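You operate a simulated robot arm through the tools that you are given. There is no shell and no other tool. Be economical: measure what you need, move in short steps, check, and stop when the job is done.

You run a simulated two-armed robot. Do the job below in one go: nothing can be reset, and whatever is moved stays where it is left.

Task
Take the small beaker on the grid of the cooling fan and put it away on the middle of the loading bench. Pick up the orange cup from the right end of the line bench with one hand, pass it to the other hand and put it on the bench in front of the fan. Set the heat slider to 60 C. Stack the three-well mould labelled "57" from the left half of the grey work bench on top of the three-well mould labelled "26". Take the grey block mould from the top of the blue-marked table and leave it on the red rubber slab. Take the black cup from the bare side of the blue-marked table and leave it on the brown short bar mould there. Take the brown block mould from the bare side of the yellow-marked table and put it on the grey cover plate. Close the yellow-marked table drawer. Put the steel mould marked "95" from the top of the rolling drum on the grid of the cooling rack and the steel mould marked "75" on the lower shelf of the cooling rack. Pull the right door open. Do these in any order. Set down upright: small beaker, orange cup, black cup. The heat slider goes toward x -1.0, y +0.0, z +0.0 (a direction in the base frame), to its stop.

Only the result counts: the job must be done as asked and must still hold three seconds after the hand-in. Knocking over, shifting, dropping, spilling or breaking anything else fails it. A push-on lid holds only when it is set on centred and level and pressed home; a screw cap is set on level and turned clockwise until tight.

Robot
Two 7-joint arms with two-finger parallel grippers on one trunk, on a base that drives. Base frame: it is fixed to the floor where the robot stands at the start and does not move with it; the origin is under the middle of the robot, x ahead of it, y to its left, z up. Readings come in mm, degrees, newtons and seconds.
The left shoulder is at the start at [70, 188, 1215], the right one opposite. With the tool pointing down near the work surface each hand reaches from about 160 to 760 mm from the robot's upright axis, wherever it stands, measured 20 degrees to its own side. Places, roughly: bench in front of the fan [-2100, 2400, 800]; black cup (8x8x11 cm) [-1500, 9800, 800]; brown block mould (6x12x5 cm) [-1400, 11300, 800]; grey block mould (7x12x6 cm) [-1500, 9100, 800]; grey cover plate (19x19x2 cm) [-1300, 11500, 800]; grid of the cooling rack [-7600, 13100, 900]; heat slider [-1400, 2300, 1000]; lower shelf of the cooling rack [-7600, 13300, 300]; middle of the loading bench [-2400, -3100, 800]; orange cup [500, 0, 750]; red rubber slab (16x16x2 cm) [-1400, 8700, 800]; right door [-4700, 18000, 1000]; short bar mould (33x8x3 cm) [-1400, 9500, 800]; small beaker [500, 250, 1000]; steel mould [-6750, 12000, 750]; three-well mould [-1750, 7000, 750]; yellow-marked table drawer [-2900, 11100, 600]. Payload 3.91 kg a hand.
The tool frame of a hand sits at the grasp point between the pads (the TCP): z along the fingers, y along the line on which they close. The tips reach 30 mm beyond it. The gripper opens to 110 mm. The fingers are 20 mm wide and 10 mm thick; the gripper's body (48 by 112 mm) begins 55 mm behind the TCP.
Orientation is told as [roll, pitch, yaw] about the base's x, y, z axes, in that order, counted from this pose: with the fingers straight down and closing along the base's y, the tool's x points along the base's -x, its y along +y and its z along -z.

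Tools
- The arms move only by the tool drive_tool. It takes "left_rows", "right_rows" or both (then of equal length, played together; a hand with none holds still); each is a list of rows, each a list of 3 entries, a list of its own where there are three numbers: the shift along the tool's x, y, z in mm, then the turn, a rotation vector about the tool's x, y, z in degrees, then the gripper command, from -1 (shut) to 1 (fully open), values between in proportion. In form: [[[x, y, z], [ax, ay, az], gripper], ...]. A call has 1 to 10 rows; each row shifts and turns the commanded pose from where the row before left it, along the tool's axes as they then stand. A row lasts 0.2 s, in which the tool goes at most 50 mm and 8.6 degrees; a call with a longer step from one row to the next is refused whole, and so is a gripper value outside its range. A pose out of reach is approached as far as the arm can. The call stops where the force on the tool passes 40 N (or 10 N more than at its start, if that is more) or the arm is blocked; 0.2 s more then pass. The fingers move at their own pace (about 72 mm/s each) and stop on an object; they squeeze with about 42 N. The grip force told is the motor's: it shows also when the fingers shut on nothing. Time passes only in rows, and 0.2 s behind the last, so rows that do not move let the fingers close. The reply holds the time, the measured pose of the TCP, the force on the tool along the base axes, the opening and the grip force, in the units named above and with some noise, with the torque about the TCP (base axes, N m) and any sound that the robot's microphone picked up.
- Cameras (640 x 400 px; columns grow to the right, rows downward): "scene" is now at [132.7, 9.6, 1431.6]; the picture's right is [0.13, -0.99, 0.00], its down [-0.67, -0.09, -0.74] and it looks along [0.73, 0.09, -0.67] (base axes); focal length 263 px, centre (320, 200). "left" rides on the left gripper at [72, -17, -103] in its tool frame; the picture's right is [0.23, 0.97, 0.00], its down [-0.76, 0.18, -0.62] and it looks along [-0.61, 0.14, 0.78] (tool axes); focal length 222 px, centre (320, 200). "right" rides on the right gripper at [72, 17, -103] in its tool frame; the picture's right is [-0.23, 0.97, 0.00], its down [-0.76, -0.18, -0.62] and it looks along [-0.61, -0.14, 0.78] (tool axes); focal length 222 px, centre (320, 200). There is no depth. A picture from a camera that has moved, and an enlarged one, comes with that camera's place and axes in the base frame and with its lens.
- snapshot(camera): a new picture of that camera. No time passes.
- lift_body(by): slides the trunk up (or, below 0, down) by that many mm; the arms and the scene camera ride with it, the base frame stays. It gives what a move gives, with no picture.
- roll_base(legs): drives the robot by 1 to 6 legs, each [ahead, turn to the left] in mm and degrees, along the robot's own axes; the way and the turn of a leg run together, so that a leg with both is an arc; at most 1500 mm and 180 degrees a leg. The arms and the cameras ride along, it lands a little off, and it stops where it bumps. It gives what a move gives.
- turn_head(pan, tilt): turns the head with the scene camera to pan (to the left, within 86 degrees either way) and tilt (down, from -29 to 69), counted from straight ahead of the robot. It gives what a move gives.
- enlarge(camera, box): a new picture of the part [left, top, right, bottom] of that camera's present view, enlarged. No time passes.
- job_done(): hands the job in; it is judged then, once.

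Work in short steps. Places have to be worked out from the pictures, the camera data and where the tool is seen: move nearer, look again, correct. Check each grasp and each placing, and mend what went wrong. You have 525 turns and 302 pictures in all, those below and enlarged ones among them. Open the grippers and draw the arms clear of the work before you hand the job in, unless the task says otherwise; then end with one line.

The tools are called after "Request:" by a JSON object that holds its "method" and its "body". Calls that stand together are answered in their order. drive_tool: Moves the arms, as the interface text tells. Its arguments: {"type":"object","properties":{"left_rows":{"type":"array","items":{"type":"array"}},"right_rows":{"type":"array","items":{"type":"array"}}},"required":[]} The other tools are called the same way: lift_body (by) slides the trunk up or down; roll_base (legs) drives the base; turn_head (pan, tilt) turns the head that bears the scene camera; snapshot (camera) takes a picture; enlarge (camera, box) takes an enlarged picture of a part of a camera's view; job_done () hands the job in.

At the start:

```text
time_s: 0.0
left_position: [569.3, 277.0, 1104.9]
left_tcp_rot: [0.0, 0.1, 0.0]
left_ft_force: [0.7, -1.0, -0.5]
left_torque: [-0.01, -0.01, -0.01]
left_grip_width: 110.1
left_finger_force: 0.1
right_position: [591.7, -224.1, 1050.4]
right_tcp_rot: [0.0, 0.0, 0.1]
right_ft_force: [0.0, -0.1, 0.4]
right_torque: [0.04, 0.02, 0.03]
right_grip_width: 110.1
right_finger_force: 0.1
trunk travel left (down, up): [-725.0, 215.0]
robot x, y, heading: [-1.0, 1.5, 0.1]
head pan, tilt: [7.3, 42.3]
```

scene: 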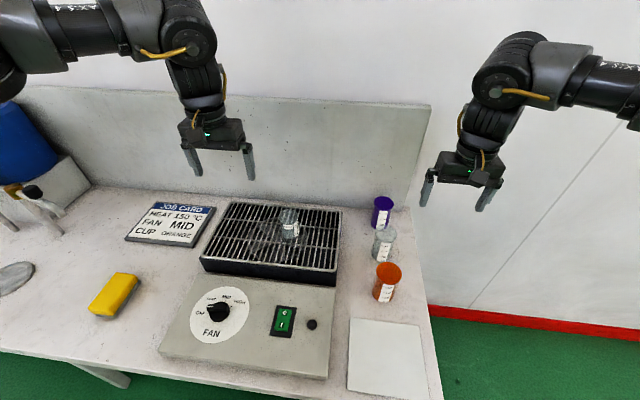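
right: 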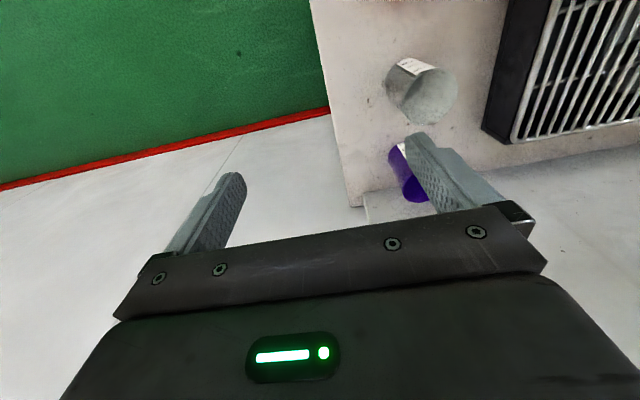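
left: 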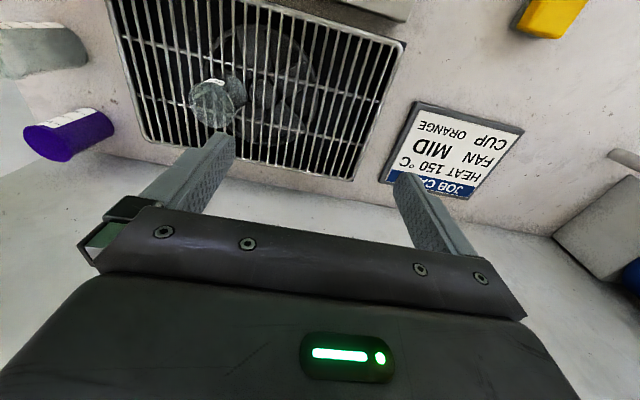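

The beaker triangulates to about [608, 150, 903]; I enlarge the fan and cup area to refine that.

Request:
{"method": "enlarge", "body": {"camera": "scene", "box": [190, 180, 450, 342]}}

Request:
{"method": "enlarge", "body": {"camera": "left", "box": [100, 0, 420, 200]}}

```text
2.46 times, centred on (320, 261) of scene
camera zoom: at [132.7, 9.6, 1431.6], right [0.13, -0.99, 0.0], down [-0.67, -0.09, -0.74], along [0.73, 0.09, -0.67], focal length 647 px, centre (320, 50)
```

zoom: 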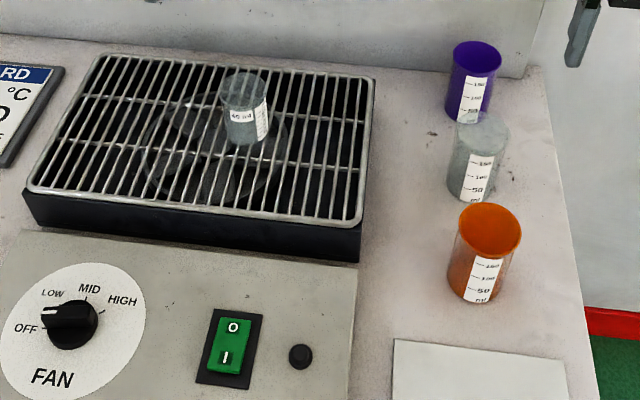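

```text
2.00 times, centred on (260, 100) of left
camera zoom: at [497.6, 260.2, 1209.0], right [-0.23, 0.97, 0.0], down [0.76, 0.18, 0.62], along [0.61, 0.14, -0.78], focal length 444 px, centre (440, 400)
```

zoom: 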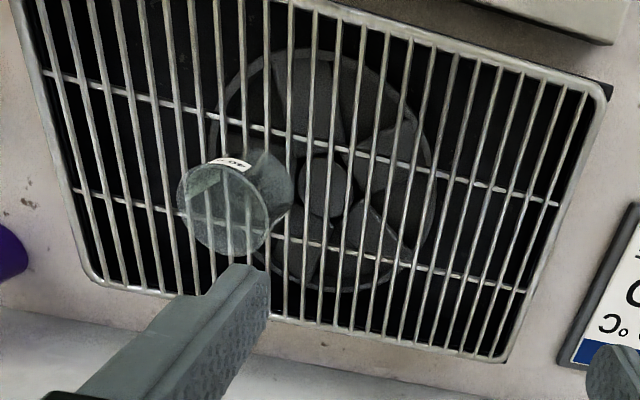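

Beaker: centre ~[598,153], grid z≈862, rim z≈941. I move the left hand above it and the right hand above the orange cup.

Request:
{"method": "drive_tool", "body": {"left_rows": [[[-10, -42, 0], [0, 0, 0], 1], [[-10, -42, 0], [0, 0, 0], 1], [[-9, -40, 0], [0, 0, 0], 1], [[0, 0, 30], [0, 0, 0], 1], [[0, 0, 30], [0, 0, 0], 1]], "right_rows": [[[25, 20, 0], [0, 0, 0], 1], [[25, 25, 0], [0, 0, 0], 1], [[25, 25, 0], [0, 0, 0], 1], [[0, 24, 0], [0, 0, 0], 1], [[0, 0, 0], [0, 0, 0], 1]]}}

Request:
{"method": "snapshot", "body": {"camera": "right"}}

Request:
{"method": "snapshot", "body": {"camera": "left"}}

```text
time_s: 1.2
left_position: [600.3, 154.3, 1044.3]
left_tcp_rot: [-0.1, 0.1, 0.0]
left_ft_force: [-0.2, -0.2, -0.1]
left_torque: [0.02, 0.01, 0.0]
left_grip_width: 109.9
left_finger_force: 0.0
right_position: [517.5, -130.0, 1048.7]
right_tcp_rot: [0.0, 0.2, 0.0]
right_ft_force: [0.0, -0.2, 0.1]
right_torque: [0.02, 0.04, 0.01]
right_grip_width: 110.0
right_finger_force: 0.0
trunk travel left (down, up): [-725.0, 215.0]
robot x, y, heading: [2.1, -0.3, -0.1]
head pan, tilt: [7.3, 42.3]
```

```text
296 pictures are left
camera right: at [444.1, -114.0, 1152.8], right [0.23, 0.97, 0.0], down [0.76, -0.18, 0.62], along [0.61, -0.14, -0.78], focal length 222 px, centre (320, 200)
```

right: 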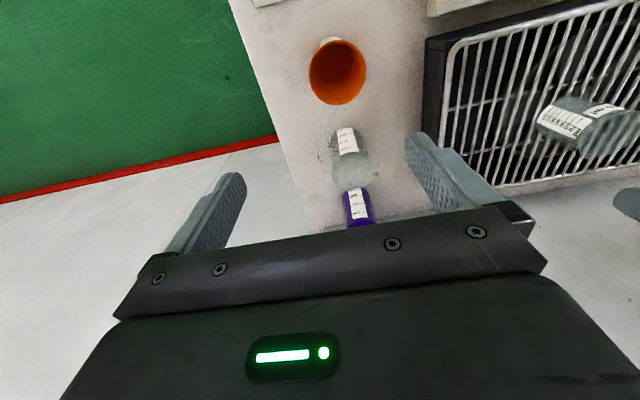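

```text
295 pictures are left
camera left: at [528.1, 135.5, 1148.4], right [-0.23, 0.97, 0.0], down [0.76, 0.18, 0.62], along [0.61, 0.14, -0.78], focal length 222 px, centre (320, 200)
```

left: 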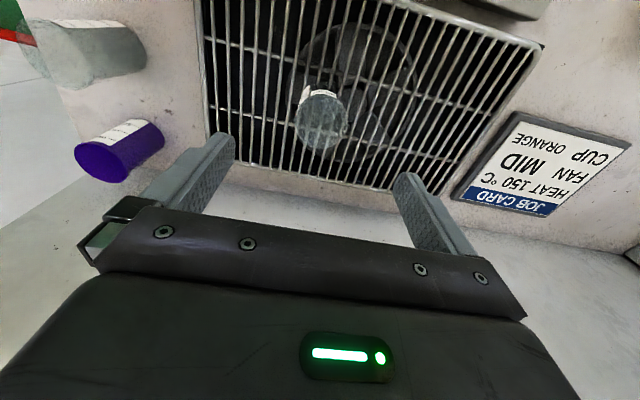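

The orange rim is at about [487,-107,893]. I lower the left hand round the beaker and centre the right hand above the cup.

Request:
{"method": "drive_tool", "body": {"left_rows": [[[-1, -1, 40], [0, 0, 0], 1], [[0, 0, 40], [0, 0, 0], 1], [[0, 0, 40], [0, 0, 0], 1], [[0, 0, 17], [0, 0, 0], 1]], "right_rows": [[[15, 12, 20], [0, 0, 0], 1], [[15, 11, 20], [0, 0, 0], 1], [[0, 0, 30], [0, 0, 0], 1], [[0, 0, 0], [0, 0, 0], 1]]}}

Request:
{"method": "snapshot", "body": {"camera": "right"}}

Request:
{"method": "snapshot", "body": {"camera": "left"}}

Request:
{"method": "snapshot", "body": {"camera": "scene"}}

```text
time_s: 2.2
left_position: [599.1, 152.4, 907.2]
left_tcp_rot: [0.1, -0.1, 0.0]
left_ft_force: [-0.5, 0.3, -0.9]
left_torque: [-0.02, -0.01, 0.04]
left_grip_width: 110.3
left_finger_force: 0.1
right_position: [511.9, -123.7, 1005.8]
right_tcp_rot: [0.0, 0.0, 0.0]
right_ft_force: [-0.4, -0.8, 0.5]
right_torque: [-0.02, -0.01, 0.0]
right_grip_width: 109.9
right_finger_force: 0.0
right hand out of reach, approached as far as the arm can: row 1, 2
trunk travel left (down, up): [-725.0, 215.0]
robot x, y, heading: [-1.3, 3.6, -0.1]
head pan, tilt: [7.3, 42.3]
```

```text
294 pictures are left
camera right: at [438.0, -108.4, 1108.6], right [0.23, 0.97, 0.0], down [0.76, -0.18, 0.62], along [0.61, -0.14, -0.78], focal length 222 px, centre (320, 200)
```

right: 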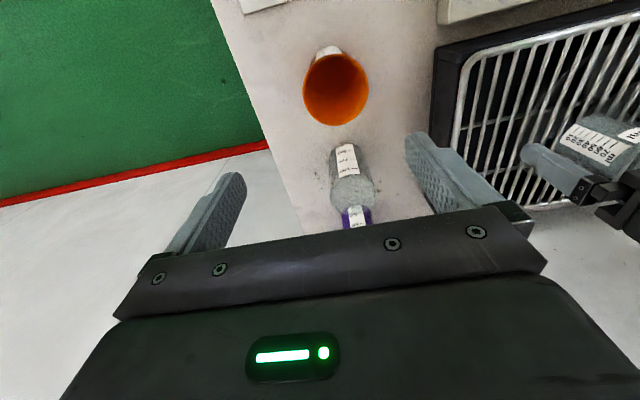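

```text
293 pictures are left
camera left: at [528.4, 136.0, 1011.2], right [-0.23, 0.97, 0.0], down [0.76, 0.18, 0.62], along [0.61, 0.14, -0.78], focal length 222 px, centre (320, 200)
```

left: 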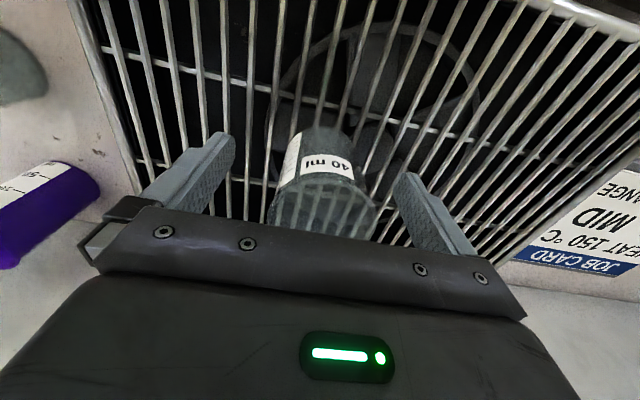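

```text
292 pictures are left
camera scene: at [132.8, 10.4, 1431.7], right [0.13, -0.99, 0.0], down [-0.67, -0.09, -0.74], along [0.73, 0.09, -0.67], focal length 263 px, centre (320, 200)
```

scene: 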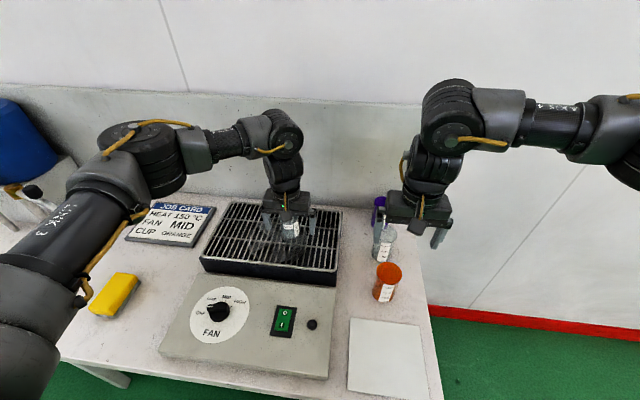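

The beaker is centred between the left fingers. I close on it and lift gently, and the right hand waits.

Request:
{"method": "drive_tool", "body": {"left_rows": [[[0, 0, 0], [0, 0, 0], -1], [[0, 0, 0], [0, 0, 0], -1], [[0, 0, 0], [0, 0, 0], -1], [[0, 0, 0], [0, 0, 0], -1], [[0, 0, -20], [0, 0, 0], -1], [[0, 0, -40], [0, 0, 0], -1]]}}

Request:
{"method": "snapshot", "body": {"camera": "left"}}

```text
time_s: 3.6
left_position: [598.1, 151.8, 969.2]
left_tcp_rot: [0.2, 0.0, 0.0]
left_ft_force: [-0.7, -0.1, 0.1]
left_torque: [0.01, -0.02, 0.0]
left_grip_width: 50.2
left_finger_force: 41.6
right_position: [509.8, -125.6, 1006.1]
right_tcp_rot: [0.1, 0.0, 0.0]
right_ft_force: [-0.1, 0.7, -0.8]
right_torque: [0.01, 0.0, 0.01]
right_grip_width: 110.1
right_finger_force: 0.1
trunk travel left (down, up): [-725.0, 215.0]
robot x, y, heading: [-0.9, 3.5, -0.0]
head pan, tilt: [7.3, 42.3]
```

```text
291 pictures are left
camera left: at [527.0, 134.0, 1072.8], right [-0.23, 0.97, 0.0], down [0.76, 0.18, 0.62], along [0.61, 0.14, -0.78], focal length 222 px, centre (320, 200)
```

left: 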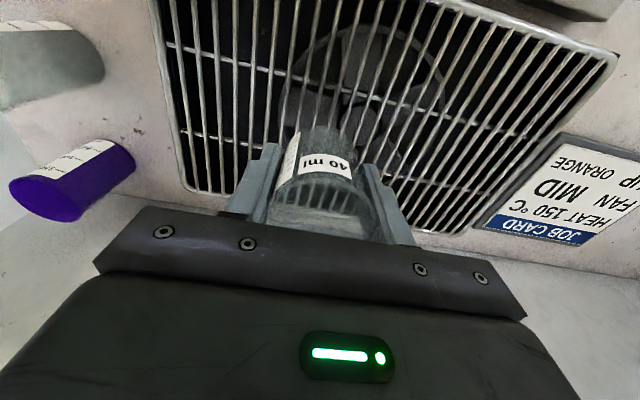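

Beaker held (50 mm). The right arm could not reach inward, so I back the base by 70 mm.

Request:
{"method": "roll_base", "body": {"legs": [[-70, 0]]}}

```text
time_s: 4.6
left_position: [538.7, 151.4, 965.1]
left_tcp_rot: [0.0, 0.5, 0.0]
left_ft_force: [1.0, 0.4, 0.3]
left_torque: [-0.01, 0.02, -0.02]
left_grip_width: 50.0
left_finger_force: 41.8
right_position: [450.6, -124.8, 1001.8]
right_tcp_rot: [0.0, 0.6, 0.0]
right_ft_force: [0.7, 0.9, -0.1]
right_torque: [0.0, 0.01, 0.0]
right_grip_width: 110.0
right_finger_force: 0.0
trunk travel left (down, up): [-725.0, 215.0]
robot x, y, heading: [-65.1, 0.0, -0.2]
head pan, tilt: [7.3, 42.3]
```

Now I centre the right hand over the orange cup, just above its rim, and look.

Request:
{"method": "drive_tool", "body": {"right_rows": [[[-18, 10, 20], [0, 0, 0], 1], [[-19, 9, 20], [0, 0, 0], 1], [[0, 0, 20], [0, 0, 0], 1]]}}

Request:
{"method": "snapshot", "body": {"camera": "right"}}

```text
time_s: 5.4
left_position: [528.4, 149.8, 969.2]
left_tcp_rot: [0.0, -0.3, 0.1]
left_ft_force: [-0.5, 0.6, 0.4]
left_torque: [0.04, -0.04, 0.01]
left_grip_width: 50.0
left_finger_force: 42.3
right_position: [476.1, -105.9, 947.1]
right_tcp_rot: [0.2, -0.1, 0.0]
right_ft_force: [0.8, -0.4, 0.9]
right_torque: [0.0, 0.0, -0.03]
right_grip_width: 110.0
right_finger_force: 0.0
trunk travel left (down, up): [-725.0, 215.0]
robot x, y, heading: [-72.6, -0.1, -0.3]
head pan, tilt: [7.3, 42.3]
```

```text
290 pictures are left
camera right: at [402.6, -90.2, 1050.8], right [0.23, 0.97, 0.0], down [0.76, -0.18, 0.63], along [0.61, -0.14, -0.78], focal length 222 px, centre (320, 200)
```

right: 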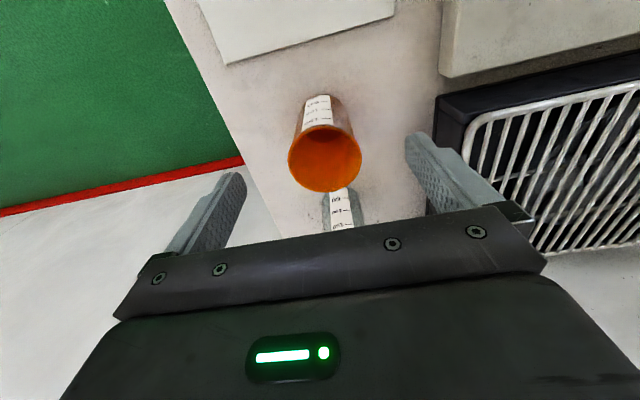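

Rim ≈[487,-105,890]. I descend so the TCP sits ~18 mm below the rim, then close.

Request:
{"method": "drive_tool", "body": {"right_rows": [[[-11, 1, 20], [0, 0, 0], 1], [[0, 0, 35], [0, 0, 0], 1], [[0, 0, 20], [0, 0, 0], 1], [[0, 0, 0], [0, 0, 0], -1], [[0, 0, 0], [0, 0, 0], -1], [[0, 0, 0], [0, 0, 0], -1], [[0, 0, 0], [0, 0, 0], -1]]}}

Request:
{"method": "snapshot", "body": {"camera": "right"}}

```text
time_s: 7.0
left_position: [529.4, 150.6, 969.7]
left_tcp_rot: [0.0, -0.1, 0.2]
left_ft_force: [-0.8, 0.3, 0.6]
left_torque: [0.01, 0.0, 0.01]
left_grip_width: 50.1
left_finger_force: 42.3
right_position: [490.1, -106.8, 870.9]
right_tcp_rot: [0.0, -0.1, 0.0]
right_ft_force: [0.0, -0.1, -0.1]
right_torque: [0.02, 0.0, -0.01]
right_grip_width: 57.7
right_finger_force: 42.0
trunk travel left (down, up): [-725.0, 215.0]
robot x, y, heading: [-68.7, 1.8, 0.1]
head pan, tilt: [7.3, 42.3]
```

```text
289 pictures are left
camera right: at [415.7, -89.2, 974.4], right [0.23, 0.97, 0.0], down [0.76, -0.18, 0.62], along [0.61, -0.14, -0.78], focal length 222 px, centre (320, 200)
```

right: 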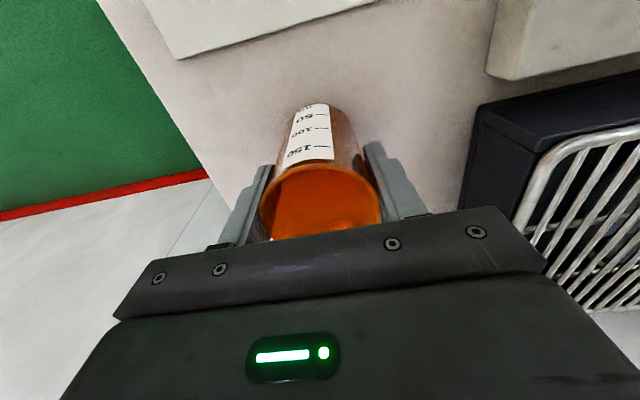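

The cup is gripped (57.7 mm). I lift it straight up, and raise the beaker a little too.

Request:
{"method": "drive_tool", "body": {"left_rows": [[[0, 0, 0], [0, 0, 0], -1], [[0, 0, -20], [0, 0, 0], -1], [[0, 0, -20], [0, 0, 0], -1], [[0, 0, -20], [0, 0, 0], -1], [[0, 0, 0], [0, 0, 0], -1]], "right_rows": [[[0, 0, -25], [0, 0, 0], -1], [[0, 0, -35], [0, 0, 0], -1], [[0, 0, -35], [0, 0, 0], -1], [[0, 0, -35], [0, 0, 0], -1], [[0, 0, -30], [0, 0, 0], -1]]}}

Request:
{"method": "snapshot", "body": {"camera": "scene"}}

```text
time_s: 8.2
left_position: [529.7, 152.1, 1029.1]
left_tcp_rot: [0.0, 0.0, 0.0]
left_ft_force: [0.2, 0.2, 0.3]
left_torque: [-0.04, 0.03, -0.02]
left_grip_width: 49.8
left_finger_force: 42.0
right_position: [487.9, -104.2, 1030.9]
right_tcp_rot: [0.0, -0.1, 0.0]
right_ft_force: [0.6, -0.6, -0.6]
right_torque: [-0.03, -0.02, 0.01]
right_grip_width: 57.7
right_finger_force: 41.7
trunk travel left (down, up): [-725.0, 215.0]
robot x, y, heading: [-68.1, -1.0, 0.0]
head pan, tilt: [7.3, 42.3]
```

```text
288 pictures are left
camera scene: at [63.4, 10.0, 1431.6], right [0.13, -0.99, 0.0], down [-0.67, -0.09, -0.74], along [0.73, 0.09, -0.67], focal length 263 px, centre (320, 200)
```

scene: 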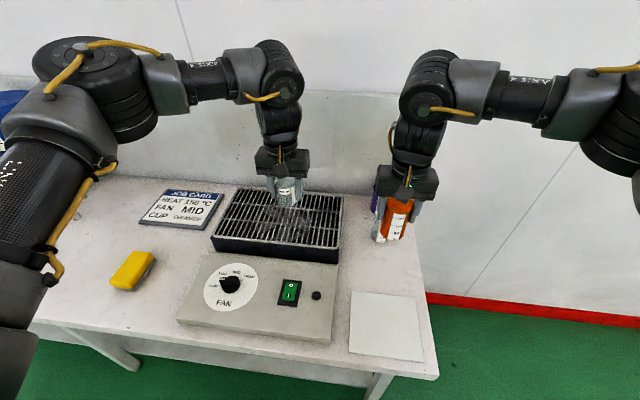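

Both objects are up. I back off 500 mm and then look around for the floor layout.

Request:
{"method": "roll_base", "body": {"legs": [[-500, 0]]}}

Request:
{"method": "turn_head", "body": {"pan": -80, "tilt": 12}}

Request:
{"method": "snapshot", "body": {"camera": "scene"}}

Request:
{"method": "turn_head", "body": {"pan": 80, "tilt": 12}}

Request:
{"method": "snapshot", "body": {"camera": "scene"}}

```text
time_s: 11.2
left_position: [27.7, 150.1, 1028.2]
left_tcp_rot: [0.0, 0.1, 0.1]
left_ft_force: [0.3, 0.0, -0.9]
left_torque: [0.0, 0.0, 0.02]
left_grip_width: 50.0
left_finger_force: 41.8
right_position: [-15.4, -105.8, 1030.9]
right_tcp_rot: [-0.1, 0.1, -0.2]
right_ft_force: [0.1, -0.4, -1.0]
right_torque: [0.0, 0.01, 0.01]
right_grip_width: 58.0
right_finger_force: 42.2
trunk travel left (down, up): [-725.0, 215.0]
robot x, y, heading: [-573.9, 2.2, -0.3]
head pan, tilt: [7.3, 42.3]
```

```text
time_s: 12.8
left_position: [26.5, 151.1, 1028.8]
left_tcp_rot: [0.0, -0.2, -0.1]
left_ft_force: [0.1, 0.7, 0.0]
left_torque: [-0.02, 0.01, -0.02]
left_grip_width: 49.7
left_finger_force: 41.6
right_position: [-15.5, -104.6, 1029.8]
right_tcp_rot: [-0.1, -0.2, -0.2]
right_ft_force: [0.4, -0.5, -0.7]
right_torque: [0.02, 0.0, -0.03]
right_grip_width: 57.6
right_finger_force: 41.4
trunk travel left (down, up): [-725.0, 215.0]
robot x, y, heading: [-571.1, -0.2, -0.2]
head pan, tilt: [-80.0, 12.0]
```

```text
287 pictures are left
camera scene: at [-505.9, -92.1, 1479.5], right [-0.99, -0.17, 0.0], down [-0.04, 0.21, -0.98], along [0.17, -0.96, -0.21], focal length 263 px, centre (320, 200)
```

scene: 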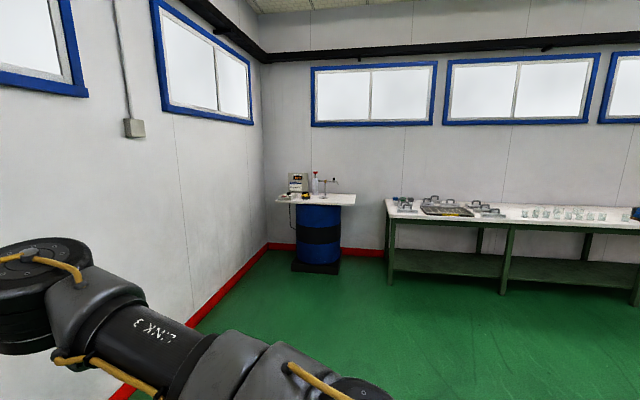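

```text
time_s: 15.2
left_position: [27.0, 149.6, 1029.0]
left_tcp_rot: [0.2, -0.1, -0.1]
left_ft_force: [-0.2, 0.7, -0.6]
left_torque: [0.01, -0.03, -0.04]
left_grip_width: 49.9
left_finger_force: 42.6
right_position: [-14.9, -104.9, 1030.3]
right_tcp_rot: [0.0, 0.0, -0.2]
right_ft_force: [-0.3, 0.2, -0.4]
right_torque: [0.02, 0.02, 0.01]
right_grip_width: 57.7
right_finger_force: 42.1
trunk travel left (down, up): [-725.0, 215.0]
robot x, y, heading: [-569.3, -0.4, -0.1]
head pan, tilt: [80.0, 12.0]
```

```text
286 pictures are left
camera scene: at [-505.4, 91.5, 1479.5], right [0.98, -0.18, 0.0], down [-0.04, -0.2, -0.98], along [0.17, 0.96, -0.21], focal length 263 px, centre (320, 200)
```

scene: 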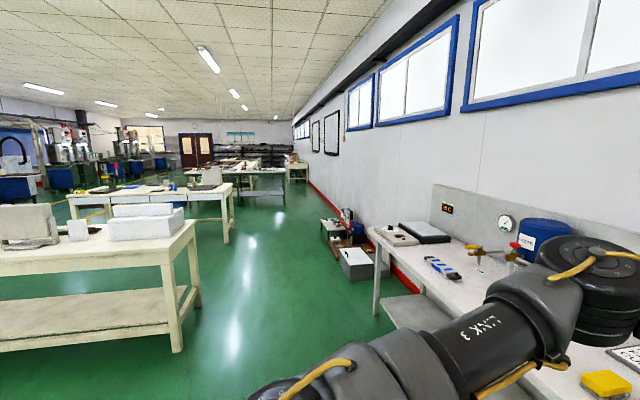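

The loading bench (green legs) is to the right, around [-2400,-3100]. I turn right 131° and drive toward it in legs.

Request:
{"method": "roll_base", "body": {"legs": [[0, -131], [1320, 0], [1000, 0], [0, 41]]}}

Request:
{"method": "turn_head", "body": {"pan": 0, "tilt": 25}}

Request:
{"method": "snapshot", "body": {"camera": "scene"}}

```text
time_s: 33.9
left_position: [-1897.0, -2369.0, 1029.8]
left_tcp_rot: [0.0, -0.1, -89.2]
left_ft_force: [0.4, 0.1, 0.3]
left_torque: [0.0, -0.01, 0.0]
left_grip_width: 48.9
left_finger_force: 42.2
right_position: [-2153.4, -2330.6, 1030.2]
right_tcp_rot: [-0.1, 0.0, -89.4]
right_ft_force: [0.0, 0.3, -1.2]
right_torque: [0.0, -0.02, 0.0]
right_grip_width: 57.5
right_finger_force: 42.1
trunk travel left (down, up): [-725.0, 215.0]
robot x, y, heading: [-2053.6, -1772.4, -89.3]
head pan, tilt: [80.0, 12.0]
```

```text
time_s: 35.4
left_position: [-1897.5, -2369.6, 1029.4]
left_tcp_rot: [0.0, -0.2, -89.3]
left_ft_force: [-0.5, -0.6, -1.3]
left_torque: [-0.03, 0.01, -0.03]
left_grip_width: 49.1
left_finger_force: 41.7
right_position: [-2154.6, -2331.3, 1031.1]
right_tcp_rot: [0.0, -0.1, -89.4]
right_ft_force: [-1.1, -0.4, 0.2]
right_torque: [0.02, 0.02, -0.05]
right_grip_width: 57.6
right_finger_force: 41.7
trunk travel left (down, up): [-725.0, 215.0]
robot x, y, heading: [-2056.0, -1773.5, -89.2]
head pan, tilt: [0.0, 25.0]
```

```text
285 pictures are left
camera scene: at [-2054.6, -1916.1, 1458.4], right [-1.0, -0.01, 0.0], down [-0.01, 0.42, -0.91], along [0.01, -0.91, -0.42], focal length 263 px, centre (320, 200)
```

scene: 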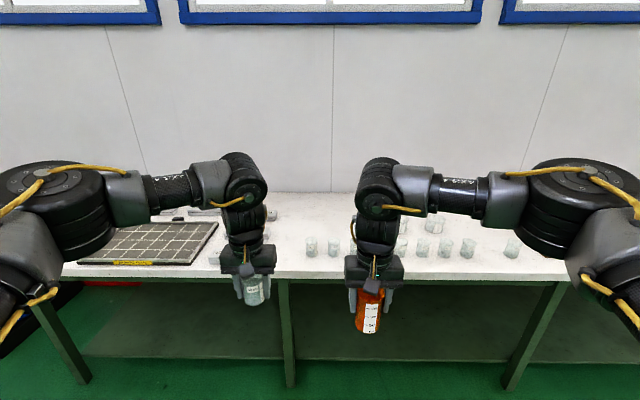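

I pan the head both ways to see the bench's whole extent before choosing the "middle".

Request:
{"method": "turn_head", "body": {"pan": -50, "tilt": 22}}

Request:
{"method": "snapshot", "body": {"camera": "scene"}}

Request:
{"method": "turn_head", "body": {"pan": 35, "tilt": 22}}

Request:
{"method": "snapshot", "body": {"camera": "scene"}}

```text
time_s: 36.6
left_position: [-1897.3, -2368.2, 1029.2]
left_tcp_rot: [0.1, -0.1, -89.2]
left_ft_force: [-0.1, -0.3, -0.1]
left_torque: [-0.01, 0.0, -0.01]
left_grip_width: 48.9
left_finger_force: 41.8
right_position: [-2153.8, -2332.0, 1030.4]
right_tcp_rot: [0.0, -0.1, -89.5]
right_ft_force: [-0.3, 0.4, 0.1]
right_torque: [0.0, 0.01, -0.01]
right_grip_width: 57.7
right_finger_force: 42.4
trunk travel left (down, up): [-725.0, 215.0]
robot x, y, heading: [-2052.7, -1773.4, -89.3]
head pan, tilt: [-50.0, 22.0]
```

```text
284 pictures are left
camera scene: at [-2126.0, -1884.5, 1463.2], right [-0.65, 0.76, 0.0], down [0.28, 0.24, -0.93], along [-0.7, -0.6, -0.37], focal length 263 px, centre (320, 200)
```

scene: 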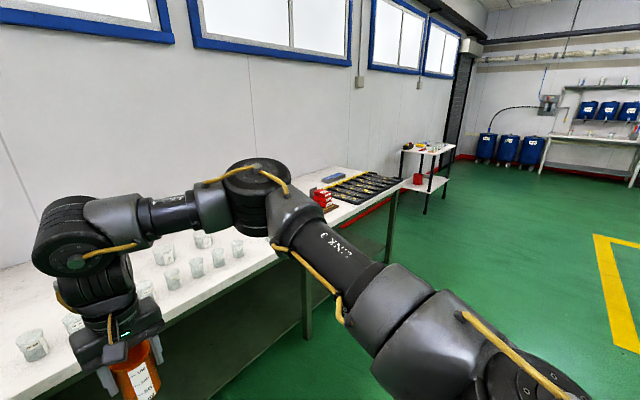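

```text
time_s: 38.2
left_position: [-1897.6, -2370.2, 1029.0]
left_tcp_rot: [0.0, -0.1, -89.2]
left_ft_force: [-0.6, -0.3, -0.7]
left_torque: [-0.06, -0.01, -0.01]
left_grip_width: 49.4
left_finger_force: 41.9
right_position: [-2153.6, -2331.4, 1031.2]
right_tcp_rot: [0.0, -0.2, -89.4]
right_ft_force: [0.1, 0.8, -0.5]
right_torque: [0.0, -0.01, -0.01]
right_grip_width: 57.7
right_finger_force: 41.9
trunk travel left (down, up): [-725.0, 215.0]
robot x, y, heading: [-2054.5, -1773.4, -89.5]
head pan, tilt: [35.0, 22.0]
```

```text
283 pictures are left
camera scene: at [-2001.6, -1899.4, 1463.2], right [-0.81, -0.58, 0.0], down [-0.22, 0.3, -0.93], along [0.54, -0.75, -0.37], focal length 263 px, centre (320, 200)
```

scene: 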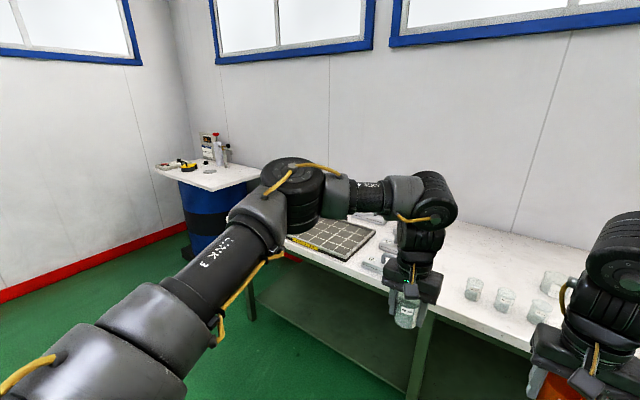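

The bench runs x≈-800..-4140, so its middle is near x≈-2450. I shift over and look down at what stands there.

Request:
{"method": "roll_base", "body": {"legs": [[0, -90], [380, 0], [0, 90], [250, 0]]}}

Request:
{"method": "turn_head", "body": {"pan": 0, "tilt": 35}}

Request:
{"method": "snapshot", "body": {"camera": "scene"}}

```text
time_s: 49.7
left_position: [-2275.0, -2621.7, 1030.6]
left_tcp_rot: [0.0, -0.1, -89.3]
left_ft_force: [0.9, 0.1, 0.3]
left_torque: [0.01, 0.02, -0.01]
left_grip_width: 48.8
left_finger_force: 42.1
right_position: [-2531.4, -2584.1, 1032.2]
right_tcp_rot: [0.0, -0.1, -89.5]
right_ft_force: [0.2, 1.0, 0.3]
right_torque: [0.0, 0.0, -0.03]
right_grip_width: 57.6
right_finger_force: 42.1
trunk travel left (down, up): [-725.0, 215.0]
robot x, y, heading: [-2433.0, -2026.6, -89.6]
head pan, tilt: [35.0, 22.0]
```

```text
time_s: 50.7
left_position: [-2275.0, -2621.4, 1029.8]
left_tcp_rot: [-0.1, 0.0, -89.4]
left_ft_force: [0.8, -0.4, -0.5]
left_torque: [0.04, 0.0, 0.02]
left_grip_width: 49.1
left_finger_force: 42.3
right_position: [-2531.9, -2584.6, 1031.1]
right_tcp_rot: [0.0, 0.0, -89.4]
right_ft_force: [-0.2, 0.2, -1.1]
right_torque: [-0.02, 0.04, 0.0]
right_grip_width: 57.8
right_finger_force: 41.7
trunk travel left (down, up): [-725.0, 215.0]
robot x, y, heading: [-2432.8, -2029.6, -89.3]
head pan, tilt: [0.0, 35.0]
```

```text
282 pictures are left
camera scene: at [-2431.6, -2165.4, 1442.7], right [-1.0, -0.01, 0.0], down [-0.01, 0.57, -0.82], along [0.01, -0.82, -0.57], focal length 263 px, centre (320, 200)
```

scene: 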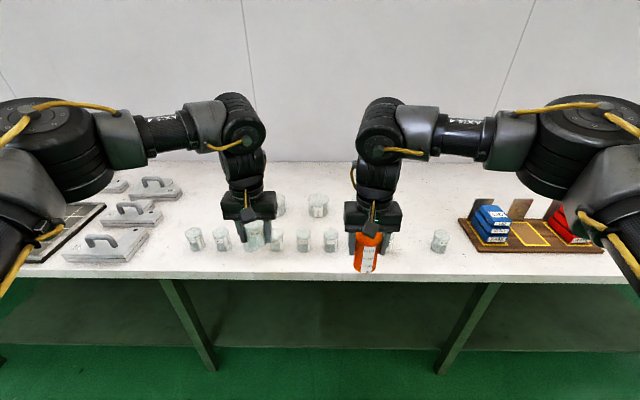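

Beakers stand in two rows here. I check the wrist cameras for free space in the middle of the bench depth.

Request:
{"method": "snapshot", "body": {"camera": "right"}}

Request:
{"method": "snapshot", "body": {"camera": "left"}}

```text
281 pictures are left
camera right: at [-2516.4, -2512.5, 1134.3], right [0.98, -0.22, 0.0], down [-0.17, -0.76, 0.62], along [-0.13, -0.61, -0.78], focal length 222 px, centre (320, 200)
```

right: 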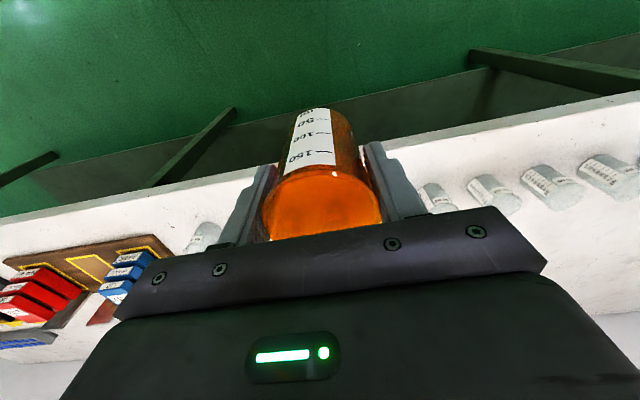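

```text
280 pictures are left
camera left: at [-2291.6, -2550.7, 1133.3], right [0.97, 0.24, 0.0], down [0.19, -0.76, 0.62], along [0.15, -0.61, -0.78], focal length 222 px, centre (320, 200)
```

left: 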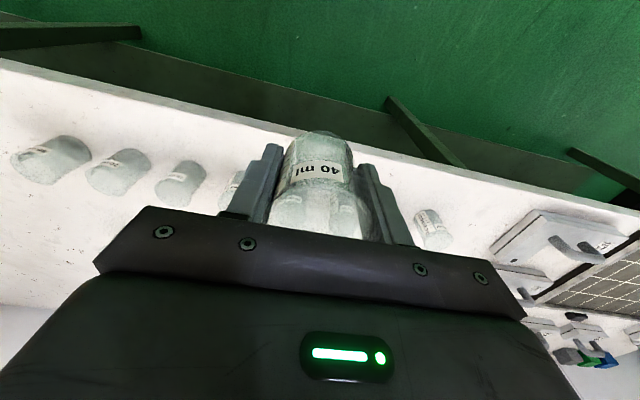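

I move the right hand aside 180 mm to uncover the middle area for the scene camera.

Request:
{"method": "drive_tool", "body": {"right_rows": [[[0, -45, 0], [0, 0, 0], -1], [[0, -45, 0], [0, 0, 0], -1], [[0, -45, 0], [0, 0, 0], -1], [[0, -45, 0], [0, 0, 0], -1]]}}

Request:
{"method": "enlarge", "body": {"camera": "scene", "box": [170, 150, 490, 350]}}

```text
time_s: 51.7
left_position: [-2276.7, -2623.2, 1029.8]
left_tcp_rot: [0.1, 0.0, -89.2]
left_ft_force: [-0.2, 0.1, -0.2]
left_torque: [-0.01, -0.01, -0.01]
left_grip_width: 48.7
left_finger_force: 41.7
right_position: [-2714.7, -2585.6, 1029.3]
right_tcp_rot: [0.1, -0.1, -89.3]
right_ft_force: [-0.8, -0.5, -0.9]
right_torque: [-0.02, 0.01, 0.0]
right_grip_width: 57.6
right_finger_force: 41.7
trunk travel left (down, up): [-725.0, 215.0]
robot x, y, heading: [-2433.1, -2026.5, -89.2]
head pan, tilt: [0.0, 35.0]
```

```text
2.00 times, centred on (330, 250) of scene
camera zoom: at [-2434.9, -2165.3, 1442.7], right [-1.0, -0.01, 0.0], down [0.0, 0.57, -0.82], along [0.01, -0.82, -0.57], focal length 526 px, centre (300, 100)
```

zoom: 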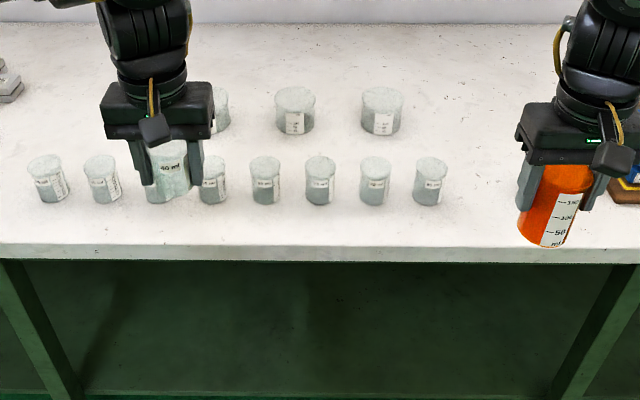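

The bench middle (x≈-2450, y≈-3100) is free just behind the second row. I drive an S-move forward and 140 mm right to bring it into reach.

Request:
{"method": "roll_base", "body": {"legs": [[0, -20], [420, 0], [0, 20]]}}

Request:
{"method": "turn_head", "body": {"pan": 0, "tilt": 45}}

Request:
{"method": "snapshot", "body": {"camera": "scene"}}

Request:
{"method": "snapshot", "body": {"camera": "left"}}

```text
time_s: 56.4
left_position: [-2415.6, -3021.0, 1028.3]
left_tcp_rot: [0.0, -0.1, -89.3]
left_ft_force: [-0.1, -0.6, 0.1]
left_torque: [0.01, 0.0, 0.0]
left_grip_width: 48.8
left_finger_force: 41.5
right_position: [-2854.4, -2983.5, 1030.9]
right_tcp_rot: [0.0, -0.1, -89.5]
right_ft_force: [0.7, -0.2, 0.5]
right_torque: [0.03, 0.02, -0.07]
right_grip_width: 58.0
right_finger_force: 41.2
trunk travel left (down, up): [-725.0, 215.0]
robot x, y, heading: [-2570.9, -2423.4, -89.5]
head pan, tilt: [0.0, 35.0]
```

```text
time_s: 57.1
left_position: [-2414.8, -3021.6, 1027.0]
left_tcp_rot: [0.0, 0.0, -89.4]
left_ft_force: [0.5, -0.2, 0.3]
left_torque: [0.03, 0.01, -0.02]
left_grip_width: 49.0
left_finger_force: 41.9
right_position: [-2852.2, -2984.4, 1029.2]
right_tcp_rot: [0.0, -0.1, -89.5]
right_ft_force: [-0.2, 0.5, -0.5]
right_torque: [0.02, -0.01, 0.01]
right_grip_width: 57.8
right_finger_force: 42.4
trunk travel left (down, up): [-725.0, 215.0]
robot x, y, heading: [-2574.6, -2423.4, -89.6]
head pan, tilt: [0.0, 45.0]
```

```text
278 pictures are left
camera scene: at [-2570.8, -2557.1, 1427.8], right [-1.0, -0.01, 0.0], down [-0.01, 0.71, -0.71], along [0.01, -0.71, -0.71], focal length 263 px, centre (320, 200)
```

scene: 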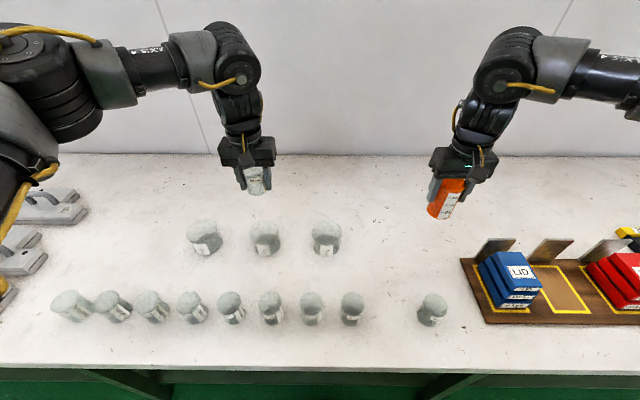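

```text
277 pictures are left
camera left: at [-2431.4, -2949.3, 1133.0], right [0.97, 0.24, 0.0], down [0.19, -0.76, 0.62], along [0.15, -0.61, -0.78], focal length 222 px, centre (320, 200)
```

left: 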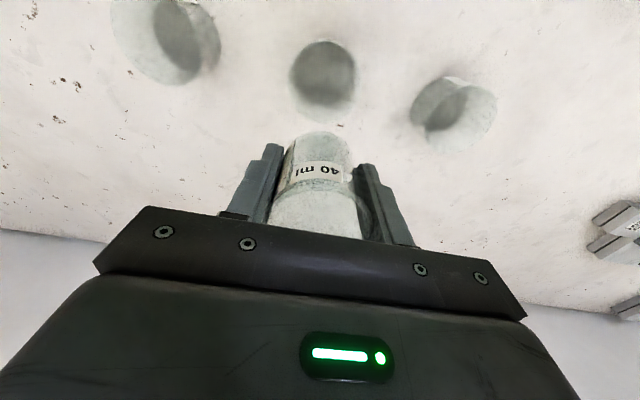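

Spot chosen [-2480,-3115], behind the gap of the second row. I move over it at height, then lower part way.

Request:
{"method": "drive_tool", "body": {"left_rows": [[[-32, -22, 0], [0, 0, 0], -1], [[-32, -22, 0], [0, 0, 0], -1], [[-30, -21, 0], [0, 0, 0], -1], [[0, 0, 45], [0, 0, 0], -1], [[0, 0, 45], [0, 0, 0], -1], [[0, 0, 45], [0, 0, 0], -1], [[0, 0, 25], [0, 0, 0], -1]]}}

Request:
{"method": "snapshot", "body": {"camera": "left"}}

Request:
{"method": "enlarge", "body": {"camera": "scene", "box": [180, 100, 420, 250]}}

```text
time_s: 58.7
left_position: [-2482.5, -3105.9, 869.9]
left_tcp_rot: [-0.1, 0.0, -89.3]
left_ft_force: [1.2, 0.3, 0.3]
left_torque: [0.0, -0.01, 0.01]
left_grip_width: 48.7
left_finger_force: 41.9
left hand out of reach, approached as far as the arm can: row 3, 7
right_position: [-2852.0, -2984.3, 1030.2]
right_tcp_rot: [0.0, -0.2, -89.5]
right_ft_force: [0.0, -0.5, -0.1]
right_torque: [0.01, 0.03, 0.0]
right_grip_width: 57.9
right_finger_force: 42.2
trunk travel left (down, up): [-725.0, 215.0]
robot x, y, heading: [-2570.7, -2424.4, -89.5]
head pan, tilt: [0.0, 45.0]
```

```text
276 pictures are left
camera left: at [-2498.8, -3034.2, 973.3], right [0.97, 0.24, 0.0], down [0.19, -0.76, 0.62], along [0.15, -0.61, -0.78], focal length 222 px, centre (320, 200)
```

left: 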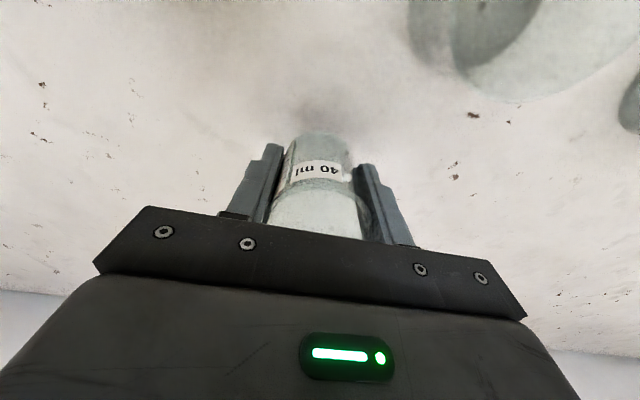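

```text
2.67 times, centred on (300, 175) of scene
camera zoom: at [-2570.4, -2557.4, 1427.8], right [-1.0, -0.01, 0.0], down [-0.01, 0.71, -0.71], along [0.01, -0.71, -0.71], focal length 701 px, centre (373, 267)
```

zoom: 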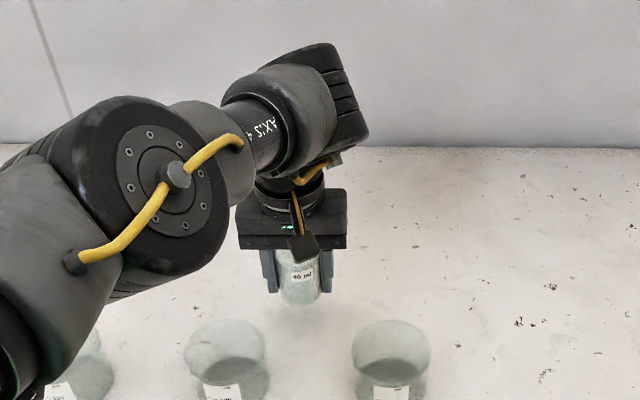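

The arm is near its reach limit, so I ease back ~10 mm and lower in small steps, watching for contact.

Request:
{"method": "drive_tool", "body": {"left_rows": [[[12, 0, 8], [0, 0, 0], -1], [[0, 0, 8], [0, 0, 0], -1], [[0, 0, 8], [0, 0, 0], -1]]}}

Request:
{"method": "snapshot", "body": {"camera": "left"}}

```text
time_s: 59.5
left_position: [-2483.2, -3094.1, 844.6]
left_tcp_rot: [0.1, 0.0, -89.3]
left_ft_force: [0.1, 0.0, 0.0]
left_torque: [0.01, -0.03, 0.0]
left_grip_width: 49.2
left_finger_force: 41.7
right_position: [-2853.9, -2984.6, 1030.0]
right_tcp_rot: [0.0, -0.1, -89.4]
right_ft_force: [0.0, 0.1, -0.2]
right_torque: [0.01, 0.02, -0.01]
right_grip_width: 57.9
right_finger_force: 41.9
trunk travel left (down, up): [-725.0, 215.0]
robot x, y, heading: [-2569.5, -2421.0, -89.6]
head pan, tilt: [0.0, 45.0]
```

```text
274 pictures are left
camera left: at [-2500.0, -3022.5, 949.4], right [0.97, 0.24, 0.0], down [0.19, -0.76, 0.62], along [0.15, -0.61, -0.78], focal length 222 px, centre (320, 200)
```

left: 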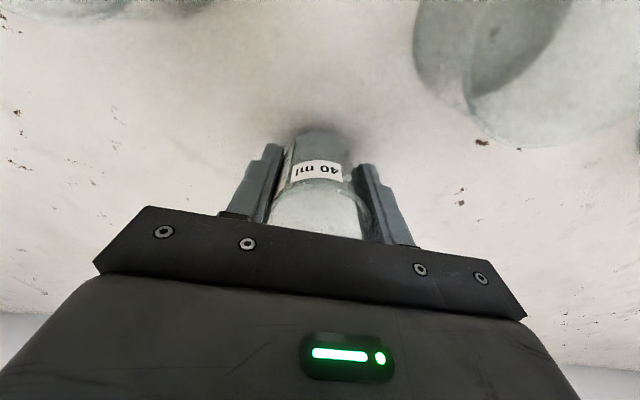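

Shadow is closing in; I keep lowering in 4 mm steps.

Request:
{"method": "drive_tool", "body": {"left_rows": [[[0, 0, 4], [0, 0, 0], -1], [[0, 0, 4], [0, 0, 0], -1], [[0, 0, 4], [0, 0, 0], -1]]}}

```text
time_s: 60.3
left_position: [-2483.4, -3093.7, 838.3]
left_tcp_rot: [0.1, -0.4, -89.4]
left_ft_force: [0.4, 2.7, 20.9]
left_torque: [0.15, 0.07, -0.06]
left_grip_width: 48.9
left_finger_force: 42.1
right_position: [-2852.7, -2982.5, 1033.2]
right_tcp_rot: [0.0, -0.2, -89.5]
right_ft_force: [-0.4, -0.2, 0.1]
right_torque: [-0.01, -0.01, -0.02]
right_grip_width: 58.0
right_finger_force: 41.8
trunk travel left (down, up): [-725.0, 215.0]
robot x, y, heading: [-2571.1, -2420.8, -89.5]
head pan, tilt: [0.0, 45.0]
```

Contact at 21 N, so the bench is at z≈793. I ease up 4 mm, open partly and retract upward.

Request:
{"method": "drive_tool", "body": {"left_rows": [[[0, 0, -4], [0, 0, 0], -1], [[0, 0, 0], [0, 0, 0], 0.5], [[0, 0, 0], [0, 0, 0], 0.5], [[0, 0, -15], [0, 0, 0], 0.5], [[0, 0, -40], [0, 0, 0], 0.5], [[0, 0, -45], [0, 0, 0], 0.5], [[0, 0, -45], [0, 0, 0], 0.5], [[0, 0, -45], [0, 0, 0], 0.5]]}}

Request:
{"method": "snapshot", "body": {"camera": "left"}}

Request:
{"method": "snapshot", "body": {"camera": "scene"}}

```text
time_s: 62.1
left_position: [-2483.5, -3093.2, 1028.9]
left_tcp_rot: [0.0, 0.0, -89.4]
left_ft_force: [0.2, 0.2, 0.8]
left_torque: [0.01, -0.05, 0.04]
left_grip_width: 82.4
left_finger_force: 0.0
right_position: [-2853.6, -2983.2, 1032.6]
right_tcp_rot: [-0.1, -0.1, -89.4]
right_ft_force: [0.8, 0.3, -0.4]
right_torque: [-0.02, -0.01, 0.01]
right_grip_width: 57.9
right_finger_force: 41.5
trunk travel left (down, up): [-725.0, 215.0]
robot x, y, heading: [-2573.3, -2421.9, -89.6]
head pan, tilt: [0.0, 45.0]
```

```text
273 pictures are left
camera left: at [-2500.7, -3021.1, 1133.6], right [0.97, 0.24, 0.0], down [0.19, -0.76, 0.62], along [0.15, -0.61, -0.78], focal length 222 px, centre (320, 200)
```

left: 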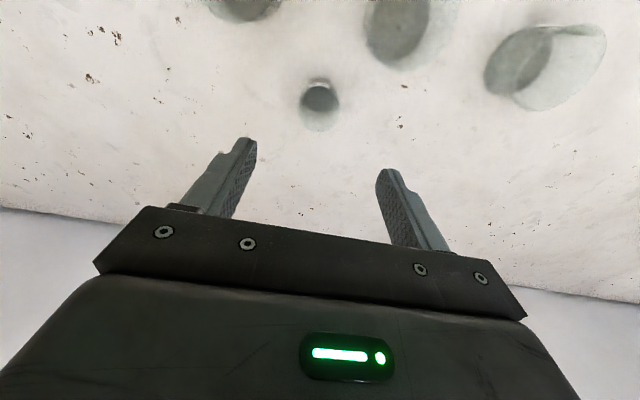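

```text
272 pictures are left
camera scene: at [-2572.2, -2555.3, 1427.9], right [-1.0, -0.01, 0.0], down [-0.01, 0.71, -0.71], along [0.01, -0.71, -0.71], focal length 263 px, centre (320, 200)
```

scene: 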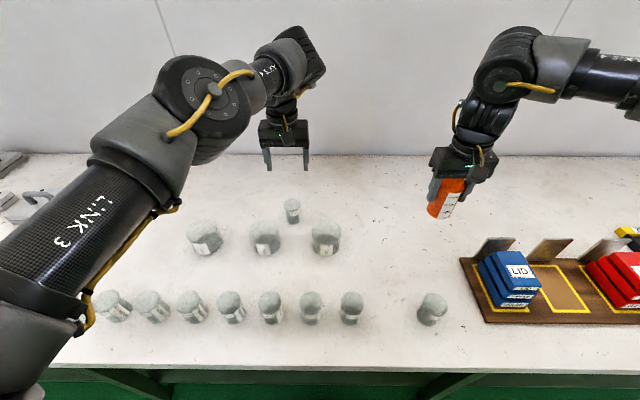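

Beaker stands upright on the bench middle. I back away and turn round to face the line benches, then look.

Request:
{"method": "roll_base", "body": {"legs": [[-900, 0], [0, 180]]}}

Request:
{"method": "turn_head", "body": {"pan": 0, "tilt": 15}}

Request:
{"method": "snapshot", "body": {"camera": "scene"}}

```text
time_s: 74.2
left_position: [-2669.1, -861.2, 1027.8]
left_tcp_rot: [0.0, -0.1, 90.5]
left_ft_force: [-0.1, 0.8, 0.5]
left_torque: [0.0, -0.02, 0.02]
left_grip_width: 82.4
left_finger_force: 0.0
right_position: [-2300.6, -971.7, 1030.4]
right_tcp_rot: [0.0, -0.1, 90.4]
right_ft_force: [0.4, -0.1, -0.3]
right_torque: [-0.02, 0.01, 0.03]
right_grip_width: 58.0
right_finger_force: 41.5
trunk travel left (down, up): [-725.0, 215.0]
robot x, y, heading: [-2579.4, -1531.7, 90.3]
head pan, tilt: [0.0, 45.0]
```

```text
time_s: 75.1
left_position: [-2668.1, -860.1, 1028.5]
left_tcp_rot: [-0.1, -0.1, 90.6]
left_ft_force: [-1.1, 0.1, 0.4]
left_torque: [0.03, 0.03, 0.01]
left_grip_width: 82.7
left_finger_force: 0.2
right_position: [-2299.5, -971.9, 1030.6]
right_tcp_rot: [0.1, -0.1, 90.4]
right_ft_force: [0.3, -0.1, -0.1]
right_torque: [0.04, -0.01, 0.03]
right_grip_width: 58.1
right_finger_force: 41.9
trunk travel left (down, up): [-725.0, 215.0]
robot x, y, heading: [-2582.6, -1535.0, 90.5]
head pan, tilt: [0.0, 15.0]
```

```text
271 pictures are left
camera scene: at [-2582.5, -1388.2, 1474.5], right [1.0, 0.01, 0.0], down [0.0, -0.26, -0.97], along [-0.01, 0.97, -0.26], focal length 263 px, centre (320, 200)
```

scene: 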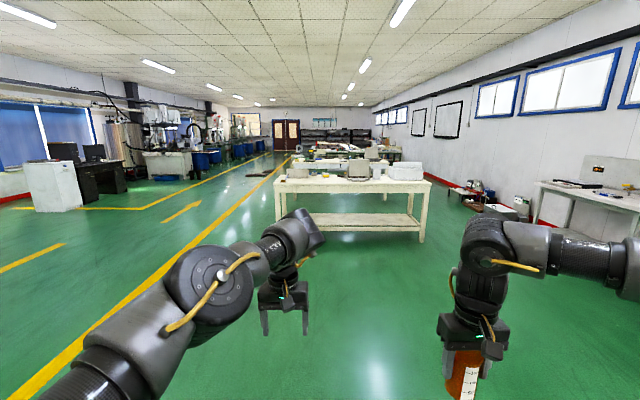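

Free floor ahead; I drive toward the bench at [-2000, ~2000] and stop ~1 m short.

Request:
{"method": "roll_base", "body": {"legs": [[0, -15], [1250, 0], [1100, 0], [0, 15]]}}

Request:
{"method": "turn_head", "body": {"pan": 0, "tilt": 22}}

Request:
{"method": "snapshot", "body": {"camera": "scene"}}

```text
time_s: 88.4
left_position: [-2070.7, 1404.8, 1028.4]
left_tcp_rot: [0.1, -0.1, 90.1]
left_ft_force: [-0.7, -0.9, 0.7]
left_torque: [-0.04, 0.0, -0.01]
left_grip_width: 82.4
left_finger_force: 0.0
right_position: [-1702.8, 1291.8, 1031.6]
right_tcp_rot: [0.1, -0.1, 90.1]
right_ft_force: [-0.1, 0.1, 0.6]
right_torque: [0.01, 0.01, 0.01]
right_grip_width: 57.5
right_finger_force: 42.1
trunk travel left (down, up): [-725.0, 215.0]
robot x, y, heading: [-1989.3, 734.5, 90.1]
head pan, tilt: [0.0, 15.0]
```

```text
time_s: 89.1
left_position: [-2071.9, 1406.5, 1029.1]
left_tcp_rot: [0.0, 0.0, 90.1]
left_ft_force: [1.4, -0.1, -0.3]
left_torque: [-0.01, 0.03, -0.03]
left_grip_width: 82.8
left_finger_force: 0.0
right_position: [-1704.1, 1291.5, 1030.3]
right_tcp_rot: [0.0, 0.0, 90.1]
right_ft_force: [0.0, 0.2, 0.0]
right_torque: [-0.03, -0.01, 0.0]
right_grip_width: 57.8
right_finger_force: 41.7
trunk travel left (down, up): [-725.0, 215.0]
robot x, y, heading: [-1986.9, 731.4, 90.0]
head pan, tilt: [0.0, 22.0]
```

```text
270 pictures are left
camera scene: at [-1989.5, 876.6, 1463.3], right [1.0, 0.0, 0.0], down [0.0, -0.37, -0.93], along [0.0, 0.93, -0.37], focal length 263 px, centre (320, 200)
```

scene: 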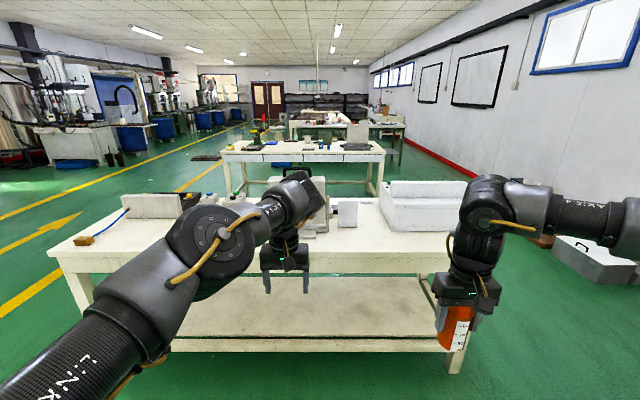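

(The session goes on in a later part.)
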